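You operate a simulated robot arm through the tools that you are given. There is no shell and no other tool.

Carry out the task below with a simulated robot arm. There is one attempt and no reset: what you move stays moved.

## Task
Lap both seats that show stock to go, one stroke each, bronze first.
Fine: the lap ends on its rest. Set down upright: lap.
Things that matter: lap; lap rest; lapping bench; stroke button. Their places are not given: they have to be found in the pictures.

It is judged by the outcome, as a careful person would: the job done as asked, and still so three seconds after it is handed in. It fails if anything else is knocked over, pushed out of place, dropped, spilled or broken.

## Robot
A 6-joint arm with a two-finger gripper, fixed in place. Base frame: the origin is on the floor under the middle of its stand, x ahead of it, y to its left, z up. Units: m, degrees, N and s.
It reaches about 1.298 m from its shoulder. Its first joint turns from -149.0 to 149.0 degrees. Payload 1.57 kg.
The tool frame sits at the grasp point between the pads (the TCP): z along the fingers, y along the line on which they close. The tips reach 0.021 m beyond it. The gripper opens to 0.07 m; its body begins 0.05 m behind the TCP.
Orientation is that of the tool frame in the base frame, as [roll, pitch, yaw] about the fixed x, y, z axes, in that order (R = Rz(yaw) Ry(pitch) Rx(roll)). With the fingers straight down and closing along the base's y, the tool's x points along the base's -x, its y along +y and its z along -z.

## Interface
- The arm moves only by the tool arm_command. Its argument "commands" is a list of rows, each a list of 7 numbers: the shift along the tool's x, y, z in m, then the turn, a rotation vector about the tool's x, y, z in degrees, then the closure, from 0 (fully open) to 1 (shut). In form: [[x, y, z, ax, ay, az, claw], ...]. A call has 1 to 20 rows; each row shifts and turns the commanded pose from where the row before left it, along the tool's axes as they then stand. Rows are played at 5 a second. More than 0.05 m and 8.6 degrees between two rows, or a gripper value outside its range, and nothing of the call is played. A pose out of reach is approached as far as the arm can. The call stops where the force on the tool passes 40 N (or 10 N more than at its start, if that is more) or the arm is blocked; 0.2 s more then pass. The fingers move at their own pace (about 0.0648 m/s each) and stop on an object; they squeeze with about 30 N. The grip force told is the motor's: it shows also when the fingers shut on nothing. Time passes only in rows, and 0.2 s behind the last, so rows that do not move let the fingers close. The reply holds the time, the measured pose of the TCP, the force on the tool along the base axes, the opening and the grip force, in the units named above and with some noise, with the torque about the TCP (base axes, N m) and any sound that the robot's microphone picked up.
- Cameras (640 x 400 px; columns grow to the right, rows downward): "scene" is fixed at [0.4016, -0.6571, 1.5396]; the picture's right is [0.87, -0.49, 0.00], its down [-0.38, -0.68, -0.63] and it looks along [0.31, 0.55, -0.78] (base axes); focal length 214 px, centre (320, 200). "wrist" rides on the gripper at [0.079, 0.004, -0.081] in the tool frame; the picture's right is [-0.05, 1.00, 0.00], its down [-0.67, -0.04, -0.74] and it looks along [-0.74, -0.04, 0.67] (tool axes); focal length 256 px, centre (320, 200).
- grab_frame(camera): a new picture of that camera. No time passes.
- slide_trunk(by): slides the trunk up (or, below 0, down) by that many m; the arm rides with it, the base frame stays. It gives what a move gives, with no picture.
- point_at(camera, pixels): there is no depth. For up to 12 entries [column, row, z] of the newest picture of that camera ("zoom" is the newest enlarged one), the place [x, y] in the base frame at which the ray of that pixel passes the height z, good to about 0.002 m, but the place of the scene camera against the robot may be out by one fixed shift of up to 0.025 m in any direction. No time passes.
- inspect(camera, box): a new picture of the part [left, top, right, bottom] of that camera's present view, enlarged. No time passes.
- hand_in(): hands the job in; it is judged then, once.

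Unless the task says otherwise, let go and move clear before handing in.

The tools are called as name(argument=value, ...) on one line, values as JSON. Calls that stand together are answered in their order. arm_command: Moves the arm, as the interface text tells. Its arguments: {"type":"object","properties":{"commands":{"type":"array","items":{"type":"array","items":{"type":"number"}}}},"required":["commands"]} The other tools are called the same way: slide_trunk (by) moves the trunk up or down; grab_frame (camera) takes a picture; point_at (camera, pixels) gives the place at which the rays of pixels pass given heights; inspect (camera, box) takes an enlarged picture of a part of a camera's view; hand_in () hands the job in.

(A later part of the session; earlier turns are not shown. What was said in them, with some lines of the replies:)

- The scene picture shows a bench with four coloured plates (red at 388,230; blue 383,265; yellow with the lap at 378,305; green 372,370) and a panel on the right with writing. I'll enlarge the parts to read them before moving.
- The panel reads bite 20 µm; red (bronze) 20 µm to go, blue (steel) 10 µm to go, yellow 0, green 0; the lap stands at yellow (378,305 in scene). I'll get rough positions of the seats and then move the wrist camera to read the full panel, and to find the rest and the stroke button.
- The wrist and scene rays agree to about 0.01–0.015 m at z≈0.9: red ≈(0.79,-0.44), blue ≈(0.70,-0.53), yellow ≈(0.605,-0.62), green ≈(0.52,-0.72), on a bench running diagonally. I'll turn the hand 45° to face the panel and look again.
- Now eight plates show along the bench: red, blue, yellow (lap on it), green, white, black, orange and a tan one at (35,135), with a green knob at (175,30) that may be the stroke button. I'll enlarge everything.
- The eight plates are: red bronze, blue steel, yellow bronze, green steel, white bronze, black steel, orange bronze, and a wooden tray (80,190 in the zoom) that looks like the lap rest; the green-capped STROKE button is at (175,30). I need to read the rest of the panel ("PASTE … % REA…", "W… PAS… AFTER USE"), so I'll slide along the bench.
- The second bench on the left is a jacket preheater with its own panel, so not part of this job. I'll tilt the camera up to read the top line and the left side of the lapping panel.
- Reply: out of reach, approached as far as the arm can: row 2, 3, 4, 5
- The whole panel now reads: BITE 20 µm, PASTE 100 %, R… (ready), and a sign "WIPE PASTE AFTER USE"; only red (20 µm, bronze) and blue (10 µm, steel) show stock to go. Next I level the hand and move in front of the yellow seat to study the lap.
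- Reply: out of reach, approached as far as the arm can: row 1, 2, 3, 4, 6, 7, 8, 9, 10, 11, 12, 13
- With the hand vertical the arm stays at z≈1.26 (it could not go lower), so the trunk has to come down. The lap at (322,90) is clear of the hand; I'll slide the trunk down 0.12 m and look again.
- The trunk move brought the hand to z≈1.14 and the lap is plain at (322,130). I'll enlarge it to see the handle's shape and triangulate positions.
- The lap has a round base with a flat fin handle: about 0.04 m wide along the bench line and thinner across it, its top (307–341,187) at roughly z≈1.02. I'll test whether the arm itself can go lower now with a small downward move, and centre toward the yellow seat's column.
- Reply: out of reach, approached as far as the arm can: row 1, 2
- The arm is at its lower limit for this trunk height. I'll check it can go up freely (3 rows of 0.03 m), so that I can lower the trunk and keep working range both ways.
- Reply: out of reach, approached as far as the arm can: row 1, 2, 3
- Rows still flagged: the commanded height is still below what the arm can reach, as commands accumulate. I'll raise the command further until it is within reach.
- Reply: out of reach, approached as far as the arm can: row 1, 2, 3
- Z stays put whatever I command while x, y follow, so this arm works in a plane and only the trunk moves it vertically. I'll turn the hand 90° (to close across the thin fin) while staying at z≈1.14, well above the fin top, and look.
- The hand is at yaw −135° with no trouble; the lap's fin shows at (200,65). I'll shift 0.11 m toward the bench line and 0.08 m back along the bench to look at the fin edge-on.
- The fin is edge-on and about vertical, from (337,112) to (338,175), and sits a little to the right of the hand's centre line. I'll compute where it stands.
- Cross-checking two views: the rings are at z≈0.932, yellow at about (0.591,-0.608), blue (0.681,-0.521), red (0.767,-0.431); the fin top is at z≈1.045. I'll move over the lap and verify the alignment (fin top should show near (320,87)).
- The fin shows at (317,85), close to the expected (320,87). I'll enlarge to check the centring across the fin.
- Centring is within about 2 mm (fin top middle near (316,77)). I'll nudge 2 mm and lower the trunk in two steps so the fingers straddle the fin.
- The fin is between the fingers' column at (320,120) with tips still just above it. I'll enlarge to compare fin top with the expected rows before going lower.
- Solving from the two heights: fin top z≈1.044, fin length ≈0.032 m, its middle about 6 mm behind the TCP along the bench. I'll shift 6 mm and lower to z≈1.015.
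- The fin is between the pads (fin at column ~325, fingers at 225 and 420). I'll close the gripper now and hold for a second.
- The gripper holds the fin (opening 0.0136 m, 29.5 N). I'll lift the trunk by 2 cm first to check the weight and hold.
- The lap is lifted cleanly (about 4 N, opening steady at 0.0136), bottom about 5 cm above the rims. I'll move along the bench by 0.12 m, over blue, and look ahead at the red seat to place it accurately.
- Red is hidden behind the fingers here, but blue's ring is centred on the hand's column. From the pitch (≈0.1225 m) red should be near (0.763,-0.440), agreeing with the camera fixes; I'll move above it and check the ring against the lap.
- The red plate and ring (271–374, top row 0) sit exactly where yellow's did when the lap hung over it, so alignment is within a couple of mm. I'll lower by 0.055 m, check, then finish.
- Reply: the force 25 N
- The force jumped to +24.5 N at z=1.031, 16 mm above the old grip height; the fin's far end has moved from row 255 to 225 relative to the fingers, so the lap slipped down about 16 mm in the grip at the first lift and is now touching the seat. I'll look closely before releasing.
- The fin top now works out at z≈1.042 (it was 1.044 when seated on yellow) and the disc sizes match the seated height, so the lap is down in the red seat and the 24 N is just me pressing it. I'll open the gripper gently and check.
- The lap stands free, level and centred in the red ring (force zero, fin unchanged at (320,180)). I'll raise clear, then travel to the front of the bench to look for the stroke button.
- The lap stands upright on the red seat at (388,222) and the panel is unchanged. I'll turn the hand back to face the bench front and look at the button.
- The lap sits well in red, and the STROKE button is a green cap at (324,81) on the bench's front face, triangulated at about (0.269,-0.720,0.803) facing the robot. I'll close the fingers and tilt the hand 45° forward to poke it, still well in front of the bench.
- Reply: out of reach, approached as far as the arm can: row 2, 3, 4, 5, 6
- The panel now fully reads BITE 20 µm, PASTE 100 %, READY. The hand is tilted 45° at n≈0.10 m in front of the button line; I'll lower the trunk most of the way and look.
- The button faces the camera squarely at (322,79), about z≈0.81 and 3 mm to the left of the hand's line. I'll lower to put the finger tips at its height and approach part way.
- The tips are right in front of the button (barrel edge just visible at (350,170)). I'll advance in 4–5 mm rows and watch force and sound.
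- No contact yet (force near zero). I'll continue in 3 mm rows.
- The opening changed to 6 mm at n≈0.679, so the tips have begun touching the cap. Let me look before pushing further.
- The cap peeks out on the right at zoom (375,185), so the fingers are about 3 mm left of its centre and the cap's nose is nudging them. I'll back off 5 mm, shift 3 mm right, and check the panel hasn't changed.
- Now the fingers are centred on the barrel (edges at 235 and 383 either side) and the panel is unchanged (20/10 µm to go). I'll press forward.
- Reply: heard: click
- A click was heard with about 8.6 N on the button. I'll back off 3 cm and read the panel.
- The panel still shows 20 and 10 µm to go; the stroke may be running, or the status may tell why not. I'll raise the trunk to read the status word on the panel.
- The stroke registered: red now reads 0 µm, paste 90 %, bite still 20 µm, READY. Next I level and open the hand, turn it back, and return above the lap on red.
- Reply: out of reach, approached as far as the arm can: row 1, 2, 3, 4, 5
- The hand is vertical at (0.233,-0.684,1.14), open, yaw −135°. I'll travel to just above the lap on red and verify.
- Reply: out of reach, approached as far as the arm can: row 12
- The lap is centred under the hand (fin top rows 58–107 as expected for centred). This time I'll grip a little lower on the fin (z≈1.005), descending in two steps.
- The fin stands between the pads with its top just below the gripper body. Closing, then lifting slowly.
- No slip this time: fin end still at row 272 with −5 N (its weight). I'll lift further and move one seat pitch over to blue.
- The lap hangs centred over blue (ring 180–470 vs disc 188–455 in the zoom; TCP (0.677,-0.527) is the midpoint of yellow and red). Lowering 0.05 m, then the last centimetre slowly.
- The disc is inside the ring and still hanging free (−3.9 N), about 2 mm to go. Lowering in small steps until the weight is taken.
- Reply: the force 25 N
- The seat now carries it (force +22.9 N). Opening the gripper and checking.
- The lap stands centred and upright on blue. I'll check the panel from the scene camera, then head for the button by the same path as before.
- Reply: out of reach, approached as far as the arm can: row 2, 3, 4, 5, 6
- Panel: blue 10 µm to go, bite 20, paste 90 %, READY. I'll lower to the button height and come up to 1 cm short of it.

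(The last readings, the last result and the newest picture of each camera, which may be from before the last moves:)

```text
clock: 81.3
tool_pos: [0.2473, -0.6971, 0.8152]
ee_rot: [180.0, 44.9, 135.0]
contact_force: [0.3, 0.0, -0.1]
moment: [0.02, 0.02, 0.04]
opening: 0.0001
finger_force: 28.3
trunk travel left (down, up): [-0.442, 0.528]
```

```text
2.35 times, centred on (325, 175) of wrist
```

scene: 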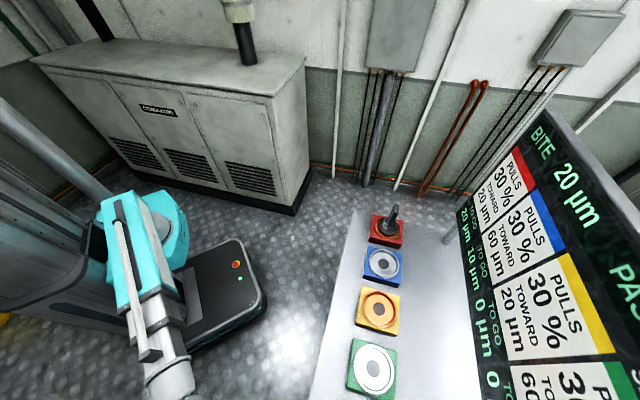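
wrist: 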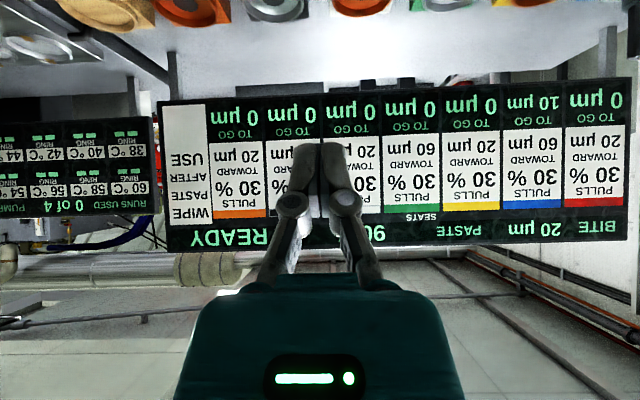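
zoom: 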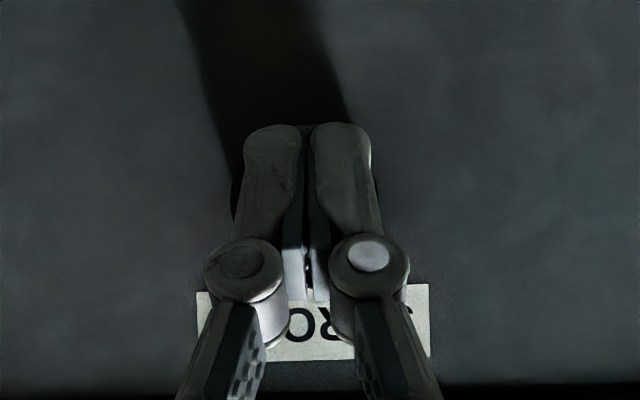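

Aligned as before (s≈−0.318, n≈0.668). Pressing forward to the same depth that clicked last time, then backing straight off.

arm_command(commands=[[-0.0021, 0, 0.0021, 0, 0, 0, 1], [-0.0021, 0, 0.0021, 0, 0, 0, 1], [-0.0021, 0, 0.0021, 0, 0, 0, 1], [-0.0021, 0, 0.0021, 0, 0, 0, 1], [-0.0021, 0, 0.0021, 0, 0, 0, 1], [-0.0021, 0, 0.0021, 0, 0, 0, 1]])

```text
clock: 82.8
tool_pos: [0.2589, -0.7092, 0.8156]
ee_rot: [-179.8, 44.6, 135.0]
contact_force: [-13.8, 11.8, -1.5]
moment: [0.15, 0.17, -0.01]
opening: 0.006
finger_force: 29.0
trunk travel left (down, up): [-0.442, 0.528]
heard: click
```

The click came again (≈18 N). I'll back off and raise to read the panel.

arm_command(commands=[[0.005, 0, -0.005, 0, 0, 0, 1], [0.0106, 0, -0.0106, 0, 0, 0, 1], [0.0106, 0, -0.0106, 0, 0, 0, 1], [0.014, 0, -0.014, 0, 0, 0, 1], [0.014, 0, -0.014, 0, 0, 0, 1]])

slide_trunk(by=0.377)

grab_frame(camera="wrist")

inspect(camera="wrist", box=[140, 60, 640, 260])

grab_frame(camera="scene")

```text
clock: 84.0
tool_pos: [0.2086, -0.6555, 0.8152]
ee_rot: [-180.0, 44.9, 134.9]
contact_force: [0.6, -0.1, -0.1]
moment: [0.01, 0.02, 0.0]
opening: 0.0
finger_force: 28.7
trunk travel left (down, up): [-0.442, 0.528]
```

```text
clock: 87.6
tool_pos: [0.2075, -0.6565, 1.1929]
ee_rot: [180.0, 44.8, 135.0]
contact_force: [0.1, 0.8, -0.6]
moment: [-0.02, 0.02, -0.01]
opening: 0.0002
finger_force: 28.9
trunk travel left (down, up): [-0.819, 0.151]
```

```text
taken
```

wrist: 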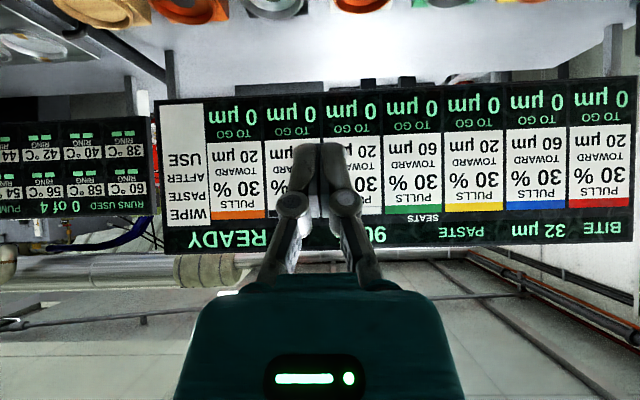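

```text
1.28 times, centred on (390, 160) of wrist
```

zoom: 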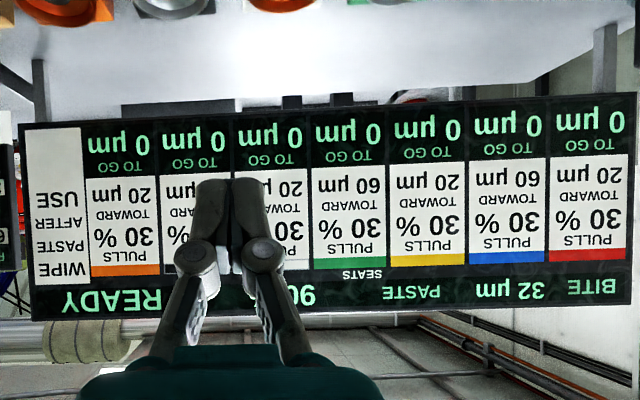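

```text
taken
```

scene: 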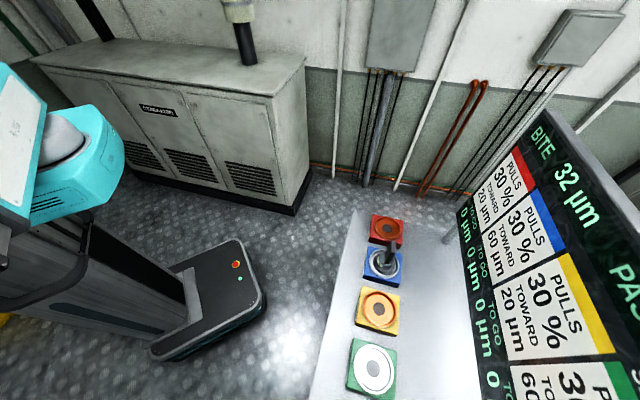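

Both seats read 0 µm to go now (bite moved to 32 µm from the steel, READY), so the lapping is done. Next I'll level the hand and go look at the wooden rest at the far end of the bench to fix its position.

arm_command(commands=[[0, 0, 0, 0, 7.5, 0, 0], [0, 0, 0, 0, 7.5, 0, 0], [0, 0, 0, 0, 7.5, 0, 0], [0, 0, 0, 0, 7.5, 0, 0], [0, 0, 0, 0, 7.5, 0, 0], [0, 0, 0, 0, 7.5, 0, 0], [0, 0, 0, 0, 0, 0, 0]])

arm_command(commands=[[0, -0.035, 0, 0, 0, 0, 0], [0, -0.035, 0, 0, 0, 0, 0], [0, -0.035, 0, 0, 0, 0, 0], [0, -0.035, 0, 0, 0, 0, 0], [0, -0.035, 0, 0, 0, 0, 0], [0, -0.035, 0, 0, 0, 0, 0], [0, -0.035, 0, 0, 0, 0, 0], [0, 0, 0, 0, 0, 0, 0]])

grab_frame(camera="wrist")

```text
clock: 89.2
tool_pos: [0.2081, -0.6554, 1.1373]
ee_rot: [-180.0, -0.1, 135.0]
contact_force: [1.3, 0.5, 0.2]
moment: [0.0, -0.01, 0.0]
opening: 0.0698
finger_force: 0.0
out of reach, approached as far as the arm can: row 1, 2, 3, 4, 5
trunk travel left (down, up): [-0.819, 0.151]
```

```text
clock: 91.0
tool_pos: [0.0357, -0.8289, 1.1391]
ee_rot: [180.0, -0.1, 134.9]
contact_force: [0.0, -0.4, -1.1]
moment: [0.01, -0.02, -0.02]
opening: 0.0701
finger_force: 0.1
trunk travel left (down, up): [-0.819, 0.151]
```

```text
taken
```

wrist: 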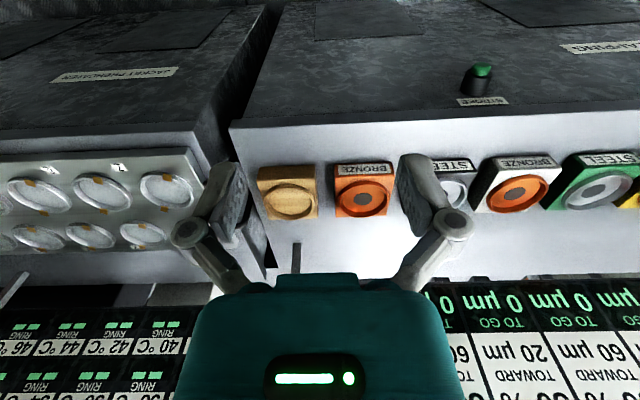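

The rest shows clearly at (289,200) next to the orange seat (362,198). I'll enlarge it to get its centre.

inspect(camera="wrist", box=[240, 140, 420, 240])

inspect(camera="wrist", box=[0, 120, 320, 300])

```text
3.56 times, centred on (330, 190) of wrist
```

zoom: 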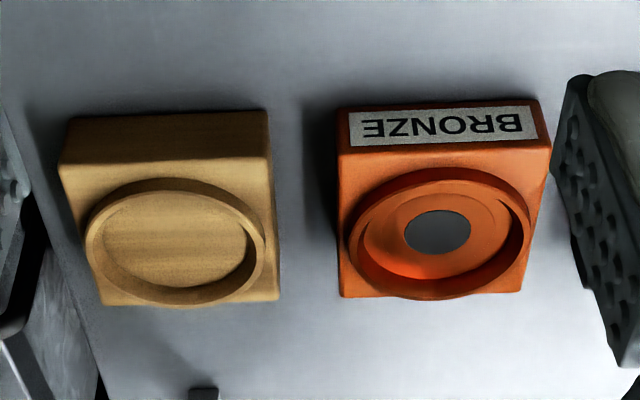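

```text
2.00 times, centred on (160, 210) of wrist
```

zoom: 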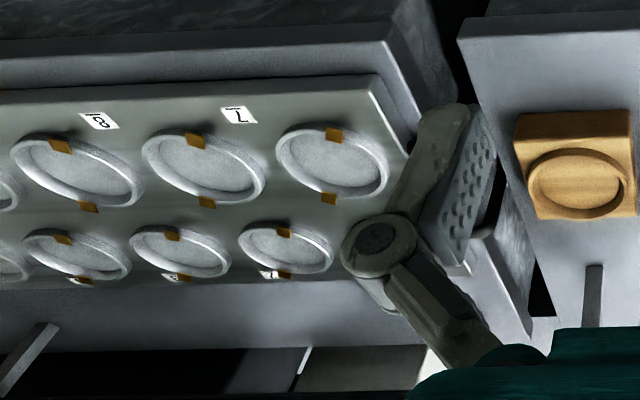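

I'll compute the positions of the rest and the orange seat ring at rim height.

point_at(camera="wrist", pixels=[[289.3, 201.5, 0.935], [363.4, 200.7, 0.935], [289.3, 201.5, 0.925], [363.4, 200.7, 0.925], [516, 192, 0.935], [595, 188, 0.935]])

```text
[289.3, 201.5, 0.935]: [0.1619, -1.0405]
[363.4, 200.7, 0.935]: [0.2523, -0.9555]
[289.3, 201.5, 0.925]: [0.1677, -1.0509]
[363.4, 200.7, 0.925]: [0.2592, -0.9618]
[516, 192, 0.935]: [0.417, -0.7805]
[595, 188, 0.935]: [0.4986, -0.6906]
```

The rest works out at about (0.162,-1.041), in line with the seats (pitch ≈0.12 m), rim at the same height. I'll turn the hand and hover over it empty to verify the position against the reference views.

arm_command(commands=[[0, 0, 0, 0, 0, -7.5, 0], [0, 0, 0, 0, 0, -7.5, 0], [0, 0, 0, 0, 0, -7.5, 0], [0, 0, 0, 0, 0, -7.5, 0], [0, 0, 0, 0, 0, -7.5, 0], [0, 0, 0, 0, 0, -7.5, 0], [0, 0, 0, 0, 0, -7.5, 0], [0, 0, 0, 0, 0, -7.5, 0], [0, 0, 0, 0, 0, -7.5, 0], [0, 0, 0, 0, 0, -7.5, 0], [0, 0, 0, 0, 0, -7.5, 0], [0, 0, 0, 0, 0, -7.5, 0]])

arm_command(commands=[[0.0076, -0.03, 0, 0, 0, 0, 0], [0.0076, -0.03, 0, 0, 0, 0, 0], [0.0076, -0.03, 0, 0, 0, 0, 0], [0.0076, -0.03, 0, 0, 0, 0, 0], [0.0076, -0.03, 0, 0, 0, 0, 0], [0.0076, -0.03, 0, 0, 0, 0, 0], [0.0076, -0.03, 0, 0, 0, 0, 0], [0.0076, -0.03, 0, 0, 0, 0, 0], [0, 0, 0, 0, 0, 0, 0]])

grab_frame(camera="wrist")

inspect(camera="wrist", box=[250, 0, 390, 120])

```text
clock: 93.6
tool_pos: [0.0346, -0.8304, 1.1379]
ee_rot: [179.9, 0.0, -134.8]
contact_force: [-0.3, 0.0, 1.0]
moment: [-0.02, -0.02, 0.04]
opening: 0.07
finger_force: 0.0
trunk travel left (down, up): [-0.819, 0.151]
```

```text
clock: 95.6
tool_pos: [0.1625, -1.0418, 1.1389]
ee_rot: [179.9, 0.0, -135.1]
contact_force: [-0.2, -0.3, 0.1]
moment: [0.01, 0.05, 0.03]
opening: 0.0699
finger_force: 0.0
trunk travel left (down, up): [-0.819, 0.151]
```

```text
taken
```

wrist: 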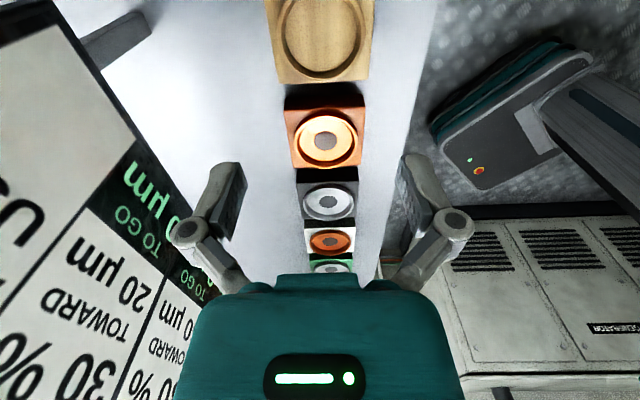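

```text
3.33 times, centred on (320, 60) of wrist
```

zoom: 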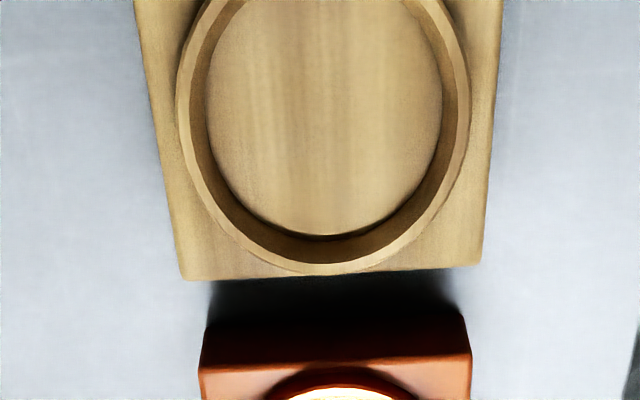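

The rest's ring (177–470, far edge y≈275) matches the reference views of red/blue within about 1 mm, so its centre is (0.1625,-1.042). Now I go back along the bench to the lap on blue.

arm_command(commands=[[-0.025, 0, 0, 0, 0, 0, 0], [-0.04, 0, 0, 0, 0, 0, 0], [-0.042, 0, 0, 0, 0, 0, 0], [-0.042, 0, 0, 0, 0, 0, 0], [-0.042, 0, 0, 0, 0, 0, 0], [-0.042, 0, 0, 0, 0, 0, 0], [-0.042, 0, 0, 0, 0, 0, 0], [-0.042, 0, 0, 0, 0, 0, 0], [-0.042, 0, 0, 0, 0, 0, 0], [-0.042, 0, 0, 0, 0, 0, 0], [-0.042, 0, 0, 0, 0, 0, 0], [-0.042, 0, 0, 0, 0, 0, 0], [-0.042, 0, 0, 0, 0, 0, 0], [-0.042, 0, 0, 0, 0, 0, 0], [-0.042, 0, 0, 0, 0, 0, 0], [-0.042, 0, 0, 0, 0, 0, 0], [-0.042, 0, 0, 0, 0, 0, 0], [-0.032, 0, 0, 0, 0, 0, 0], [0, 0, 0, 0, 0, 0, 0]])

grab_frame(camera="wrist")

inspect(camera="wrist", box=[250, 0, 390, 120])

```text
clock: 99.6
tool_pos: [0.6779, -0.5289, 1.1387]
ee_rot: [-180.0, -0.1, -135.0]
contact_force: [-0.4, -1.0, -0.2]
moment: [0.0, 0.0, -0.01]
opening: 0.0698
finger_force: 0.0
out of reach, approached as far as the arm can: row 2, 15
trunk travel left (down, up): [-0.819, 0.151]
```

```text
taken
```

wrist: 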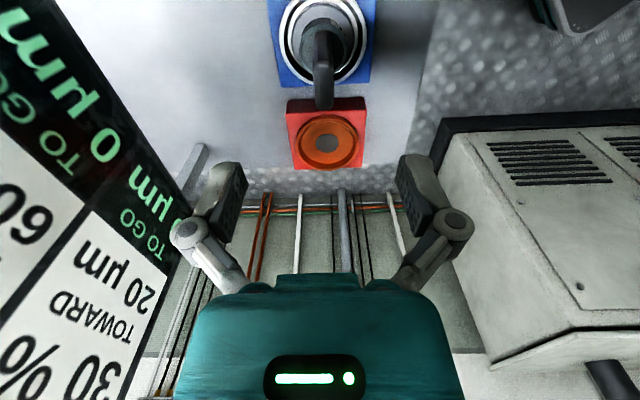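

```text
3.33 times, centred on (320, 60) of wrist
```

zoom: 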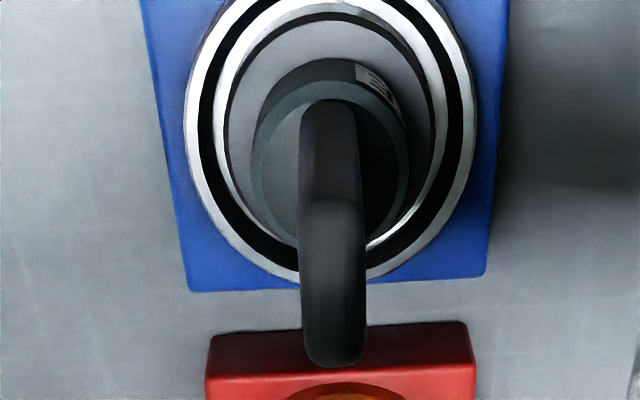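

The fin sits about 2–3 mm to the right (zoom x≈333). I'll shift 2.3 mm, lower as before, and grip.

arm_command(commands=[[0, 0.0023, 0, 0, 0, 0, 0], [0, 0, 0, 0, 0, 0, 0]])

slide_trunk(by=-0.08)

slide_trunk(by=-0.053)

grab_frame(camera="wrist")

```text
clock: 100.2
tool_pos: [0.6759, -0.5272, 1.1377]
ee_rot: [179.9, 0.0, -135.0]
contact_force: [0.1, -0.1, 0.7]
moment: [0.0, 0.0, 0.02]
opening: 0.0698
finger_force: 0.0
trunk travel left (down, up): [-0.819, 0.151]
```

```text
clock: 101.4
tool_pos: [0.6758, -0.5272, 1.0579]
ee_rot: [179.9, 0.0, -135.0]
contact_force: [0.6, -0.2, 0.1]
moment: [-0.01, 0.0, 0.0]
opening: 0.0702
finger_force: 0.0
trunk travel left (down, up): [-0.739, 0.231]
```

```text
clock: 102.3
tool_pos: [0.675, -0.5271, 1.005]
ee_rot: [179.8, 0.0, -135.1]
contact_force: [-0.1, 0.6, 0.2]
moment: [-0.02, 0.03, 0.0]
opening: 0.0699
finger_force: 0.0
trunk travel left (down, up): [-0.686, 0.284]
```

```text
taken
```

wrist: 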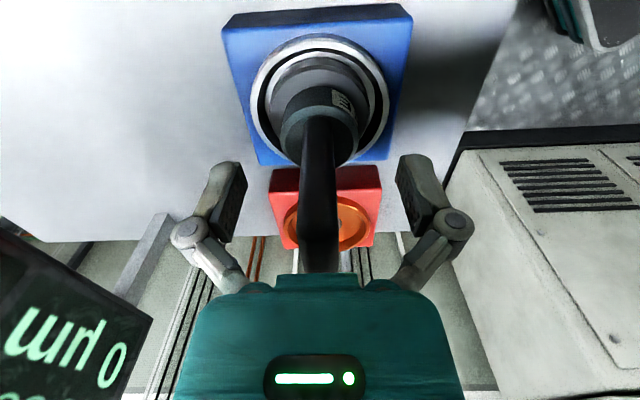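

The fin is centred between the pads (column ~320). Closing and lifting.

arm_command(commands=[[0, 0, 0, 0, 0, 0, 1], [0, 0, 0, 0, 0, 0, 1], [0, 0, 0, 0, 0, 0, 1], [0, 0, 0, 0, 0, 0, 1], [0, 0, 0, 0, 0, 0, 1], [0, 0, 0, 0, 0, 0, 1]])

slide_trunk(by=0.01)

slide_trunk(by=0.07)

grab_frame(camera="wrist")

```text
clock: 103.7
tool_pos: [0.6755, -0.5271, 1.0045]
ee_rot: [179.9, 0.0, -135.0]
contact_force: [0.1, 0.1, 2.2]
moment: [-0.01, 0.0, 0.0]
opening: 0.0132
finger_force: 29.6
trunk travel left (down, up): [-0.686, 0.284]
```

```text
clock: 104.3
tool_pos: [0.6754, -0.5271, 1.0141]
ee_rot: [179.9, 0.0, -135.0]
contact_force: [0.4, 0.5, -4.3]
moment: [0.0, 0.0, 0.01]
opening: 0.0138
finger_force: 29.7
trunk travel left (down, up): [-0.696, 0.274]
```

```text
clock: 105.4
tool_pos: [0.6762, -0.5257, 1.0856]
ee_rot: [179.8, 0.0, -135.0]
contact_force: [0.1, -0.1, -4.0]
moment: [0.0, 0.02, -0.02]
opening: 0.0138
finger_force: 29.7
trunk travel left (down, up): [-0.766, 0.204]
```

```text
taken
```

wrist: 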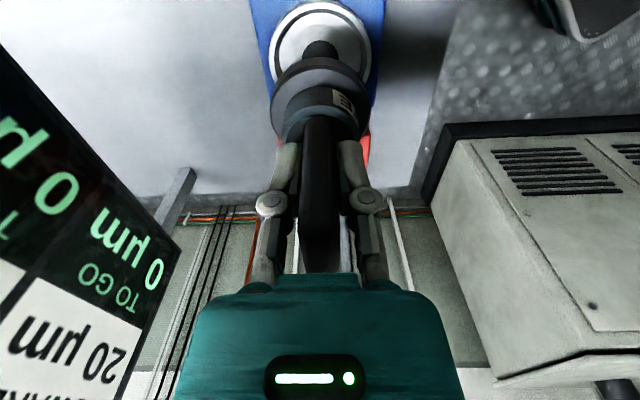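

Lap held without slip, 8 cm above the seats. Travelling along the bench to above the wooden rest.

arm_command(commands=[[0.02, 0, 0, 0, 0, 0, 1], [0.035, 0, 0, 0, 0, 0, 1], [0.042, 0, 0, 0, 0, 0, 1], [0.042, 0, 0, 0, 0, 0, 1], [0.042, 0, 0, 0, 0, 0, 1], [0.042, 0, 0, 0, 0, 0, 1], [0.042, 0, 0, 0, 0, 0, 1], [0.042, 0, 0, 0, 0, 0, 1], [0.042, 0, 0, 0, 0, 0, 1], [0.042, 0, 0, 0, 0, 0, 1], [0.042, 0, 0, 0, 0, 0, 1], [0.042, 0, 0, 0, 0, 0, 1], [0.042, 0, 0, 0, 0, 0, 1], [0.042, 0, 0, 0, 0, 0, 1], [0.042, 0, 0, 0, 0, 0, 1], [0.042, 0, 0, 0, 0, 0, 1], [0.042, -0.001, 0, 0, 0, 0, 1], [0.0274, 0, 0, 0, 0, 0, 1], [0.015, 0, 0, 0, 0, 0, 1], [0, 0, 0, 0, 0, 0, 1]])

grab_frame(camera="wrist")

inspect(camera="wrist", box=[230, 0, 410, 150])

```text
clock: 109.6
tool_pos: [0.1621, -1.0428, 1.0844]
ee_rot: [179.9, 0.0, -135.0]
contact_force: [0.9, -0.4, -3.9]
moment: [0.03, -0.02, 0.0]
opening: 0.0141
finger_force: 29.4
trunk travel left (down, up): [-0.766, 0.204]
```

```text
taken
```

wrist: 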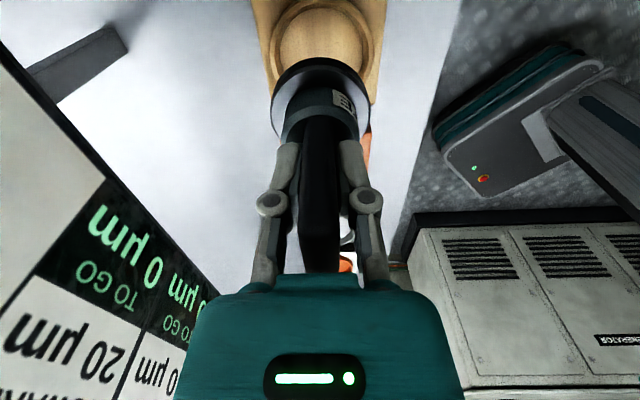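

```text
2.67 times, centred on (320, 75) of wrist
```

zoom: 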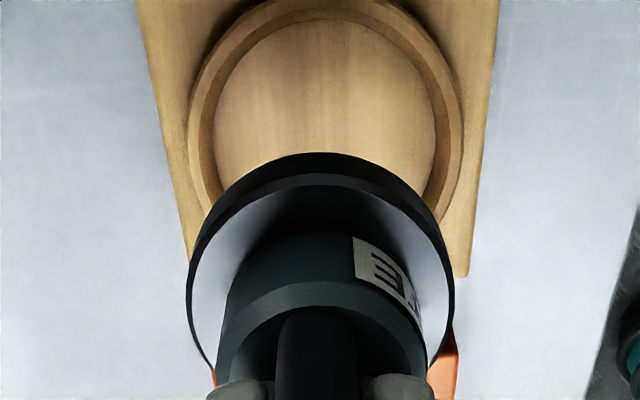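

The rest's ring (188–462, top y≈0) matches the red reference, so the lap is centred over it. Lowering to about 2 cm above the expected contact, then in small steps.

slide_trunk(by=-0.055)

slide_trunk(by=-0.012)

grab_frame(camera="wrist")

inspect(camera="wrist", box=[230, 0, 410, 180])

```text
clock: 110.5
tool_pos: [0.1604, -1.0432, 1.0288]
ee_rot: [179.9, 0.0, -135.0]
contact_force: [-0.2, 0.6, -4.5]
moment: [0.05, 0.01, -0.03]
opening: 0.0136
finger_force: 30.3
trunk travel left (down, up): [-0.711, 0.259]
```

```text
clock: 111.1
tool_pos: [0.1611, -1.0433, 1.0169]
ee_rot: [179.9, 0.0, -135.0]
contact_force: [0.2, 0.6, -4.0]
moment: [-0.03, 0.0, 0.01]
opening: 0.0135
finger_force: 30.2
trunk travel left (down, up): [-0.699, 0.271]
```

```text
taken
```

wrist: 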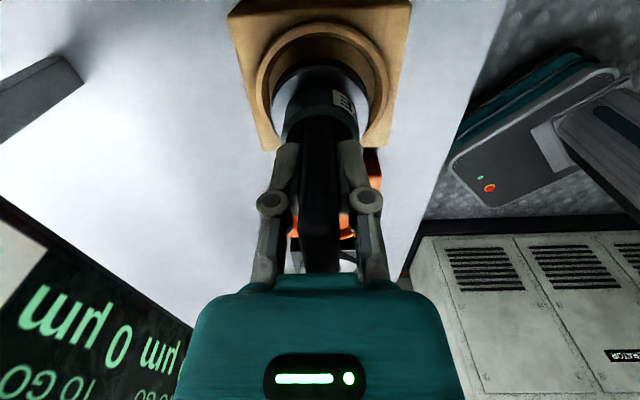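

```text
2.22 times, centred on (320, 90) of wrist
```

zoom: 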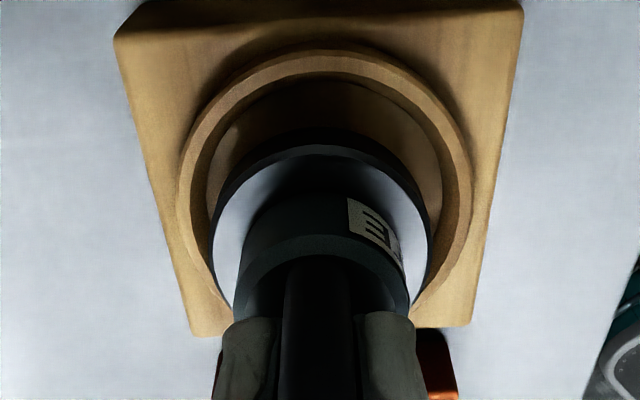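

The disc (212–434) is centred in the ring (178–472), still hanging free at −4 N. Continuing in small steps.

slide_trunk(by=-0.006)

slide_trunk(by=-0.003)

```text
clock: 111.7
tool_pos: [0.1617, -1.0426, 1.0101]
ee_rot: [179.9, 0.0, -135.0]
contact_force: [0.2, -0.2, -3.9]
moment: [-0.03, -0.01, 0.02]
opening: 0.0135
finger_force: 30.1
trunk travel left (down, up): [-0.693, 0.277]
```

```text
clock: 112.2
tool_pos: [0.1604, -1.0424, 1.0075]
ee_rot: [179.9, -0.1, -135.1]
contact_force: [0.3, -0.5, -3.7]
moment: [0.01, 0.0, 0.03]
opening: 0.0137
finger_force: 29.5
trunk travel left (down, up): [-0.69, 0.28]
```

Still hanging free (−3.7 N) at z=1.0075. Two more small steps.

slide_trunk(by=-0.003)

```text
clock: 112.7
tool_pos: [0.161, -1.042, 1.0066]
ee_rot: [179.9, 0.0, -135.0]
contact_force: [-0.3, -0.6, -5.0]
moment: [0.0, 0.0, 0.02]
opening: 0.0139
finger_force: 29.9
trunk travel left (down, up): [-0.687, 0.283]
```

Not down yet (−5 N); the rest's floor is a little lower than the seats'. Continuing 2 mm at a time.

slide_trunk(by=-0.002)

slide_trunk(by=-0.002)

```text
clock: 113.2
tool_pos: [0.1616, -1.0434, 1.005]
ee_rot: [-179.9, -0.1, -135.0]
contact_force: [1.3, -8.8, 15.3]
moment: [-0.05, -0.11, -0.02]
opening: 0.0138
finger_force: 29.7
trunk travel left (down, up): [-0.685, 0.285]
```

```text
clock: 113.8
tool_pos: [0.161, -1.0418, 1.0053]
ee_rot: [-180.0, -0.1, -135.0]
contact_force: [1.1, -8.6, 27.5]
moment: [-0.25, 0.03, 0.0]
opening: 0.0138
finger_force: 29.8
trunk travel left (down, up): [-0.683, 0.287]
```

Contact made: 27 N on the rest floor. I'll relieve 2 mm and inspect before letting go.

slide_trunk(by=0.002)

inspect(camera="wrist", box=[230, 0, 410, 180])

```text
clock: 114.3
tool_pos: [0.1617, -1.04, 1.0041]
ee_rot: [-180.0, 0.1, -134.9]
contact_force: [0.2, 1.5, 4.3]
moment: [-0.03, 0.12, 0.0]
opening: 0.0135
finger_force: 29.5
trunk travel left (down, up): [-0.685, 0.285]
```

```text
2.22 times, centred on (320, 90) of wrist
```

zoom: 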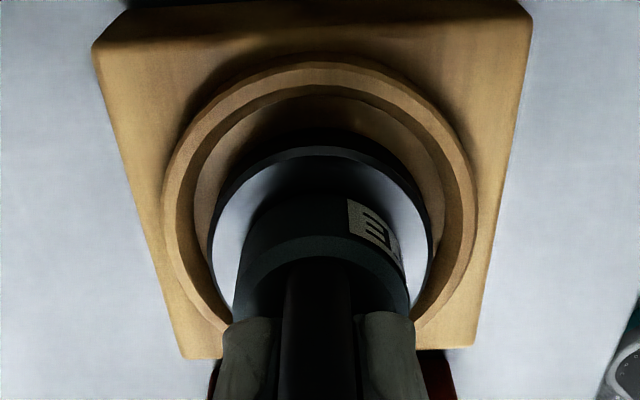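

The lap's disc sits inside the rest's rim, level, with 4 N of light contact. Opening the gripper.

arm_command(commands=[[0, 0, 0, 0, 0, 0, 0.75], [0, 0, 0, 0, 0, 0, 0.5], [0, 0, 0, 0, 0, 0, 0.2], [0, 0, 0, 0, 0, 0, 0], [0, 0, 0, 0, 0, 0, 0], [0, 0, 0, 0, 0, 0, 0]])

grab_frame(camera="wrist")

inspect(camera="wrist", box=[230, 0, 410, 180])

```text
clock: 115.7
tool_pos: [0.1604, -1.0435, 1.0041]
ee_rot: [179.9, 0.0, -134.9]
contact_force: [-0.4, 0.7, 0.2]
moment: [0.05, 0.0, 0.01]
opening: 0.0699
finger_force: 0.0
trunk travel left (down, up): [-0.685, 0.285]
```

```text
taken
```

wrist: 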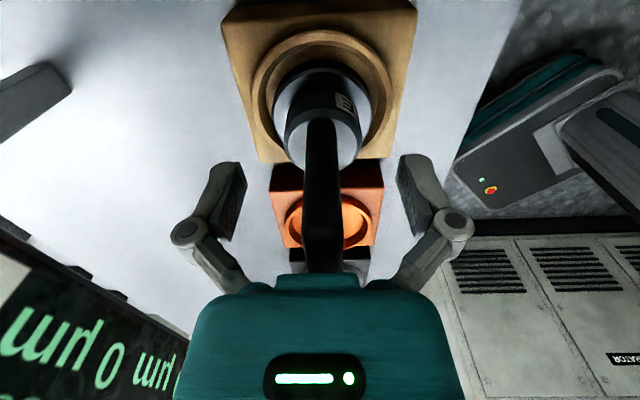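

```text
2.22 times, centred on (320, 90) of wrist
```

zoom: 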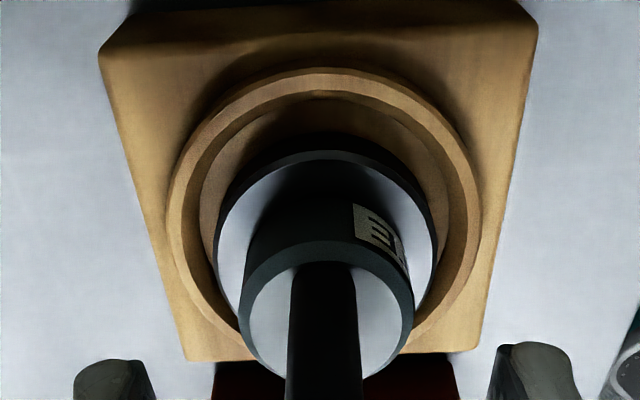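

The lap is released and stands upright in the rest. I'll raise clear and check from above.

slide_trunk(by=0.135)

grab_frame(camera="wrist")

inspect(camera="wrist", box=[250, 0, 390, 120])

```text
clock: 117.3
tool_pos: [0.1618, -1.0431, 1.1391]
ee_rot: [179.9, 0.0, -134.9]
contact_force: [0.5, -0.4, 0.1]
moment: [0.02, 0.01, 0.01]
opening: 0.0701
finger_force: 0.1
trunk travel left (down, up): [-0.82, 0.15]
```

```text
taken
```

wrist: 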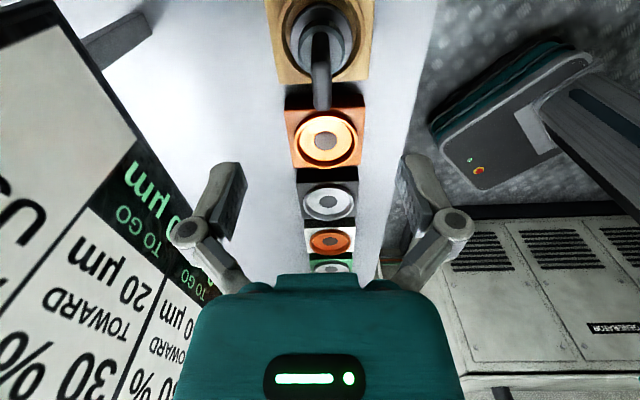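

```text
3.33 times, centred on (320, 60) of wrist
```

zoom: 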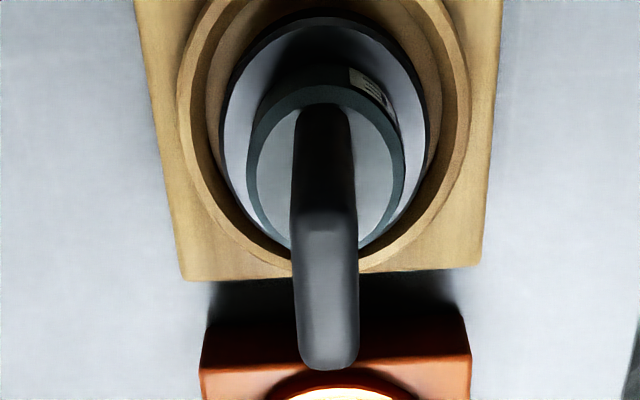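

The lap stands upright, centred in the rest (disc 220–428 within ring 178–470). I'll withdraw toward the robot side and take a final overview of rest, seats and panel.

arm_command(commands=[[-0.01, 0.035, 0, 0, 0, 0, 0], [-0.02, 0.035, 0, 0, 0, 0, 0], [-0.02, 0.035, 0, 0, 0, 0, 0], [-0.02, 0.035, 0, 0, 0, 0, 0], [-0.02, 0.035, 0, 0, 0, 0, 0], [-0.02, 0.035, 0, 0, 0, 0, 0], [-0.02, 0.03, 0, 0, 0, 0, 0], [0, 0, 0, 0, 0, 0, 0]])

arm_command(commands=[[0, 0, 0, 0, 0, 7.5, 0], [0, 0, 0, 0, 0, 7.5, 0], [0, 0, 0, 0, 0, 7.5, 0], [0, 0, 0, 0, 0, 7.5, 0], [0, 0, 0, 0, 0, 7.5, 0], [0, 0, 0, 0, 0, 7.5, 0], [0, 0, 0, 0, 0, 7.5, 0], [0, 0, 0, 0, 0, 7.5, 0], [0, 0, 0, 0, 0, 7.5, 0], [0, 0, 0, 0, 0, 7.5, 0], [0, 0, 0, 0, 0, 7.5, 0], [0, 0, 0, 0, 0, 7.5, 0]])

grab_frame(camera="wrist")

inspect(camera="wrist", box=[160, 100, 480, 260])

grab_frame(camera="scene")

```text
clock: 119.1
tool_pos: [0.0828, -0.7816, 1.1387]
ee_rot: [179.9, 0.1, -135.1]
contact_force: [-0.2, 0.1, -0.5]
moment: [-0.01, 0.01, -0.02]
opening: 0.07
finger_force: 0.1
trunk travel left (down, up): [-0.82, 0.15]
```

```text
clock: 121.7
tool_pos: [0.083, -0.7816, 1.1377]
ee_rot: [180.0, -0.1, 134.8]
contact_force: [0.5, 0.7, -0.8]
moment: [-0.02, 0.0, -0.01]
opening: 0.0702
finger_force: 0.1
trunk travel left (down, up): [-0.82, 0.15]
```

```text
taken
```

wrist: 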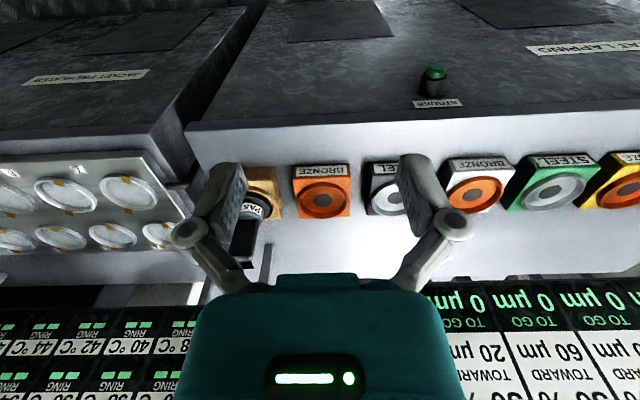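

```text
2.00 times, centred on (320, 180) of wrist
```

zoom: 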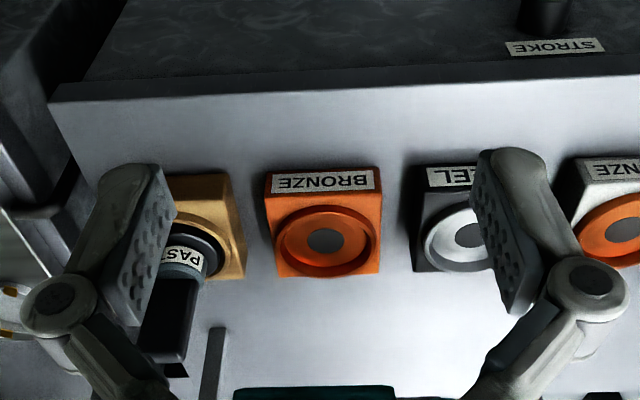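

```text
taken
```

scene: 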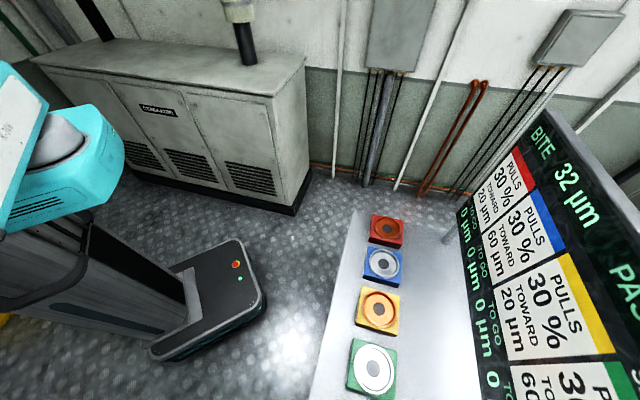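

All seats read 0 µm to go, red and blue each got one stroke (bronze first), the lap stands upright on its wooden rest at (250,200), and the plates are all where they were. The hand is open and clear, so I hand in.

hand_in()

```text
The job is handed in.
```

I lapped both seats that showed stock to go, one stroke each: the red bronze seat first, then the blue steel seat. The panel now reads 0 µm to go on every seat.

- **Lap:** it is standing upright on the wooden rest at the end of the bench. That block is unlabelled; I took it as the rest because it is the only one without a metal seat.
- **Bite:** it stayed at 20 µm after the bronze stroke and rose to 32 µm after the steel one, as the panel's "pulls 30 % toward 60 µm" note says. I left it there, since bringing it back would mean extra strokes on finished seats.
- **Steel seat:** it showed only 10 µm to go with the bite at 20 µm. The readout stopped at 0, and I have no other measurement of how much came off.
- **Paste:** a sign on the panel says "Wipe paste after use". I did not wipe the lap, because it wasn't part of the task and I saw nothing to wipe it with. Paste last read about 90 %.

In the last pictures nothing else had been moved or knocked over. I opened the hand and moved it clear before handing in.
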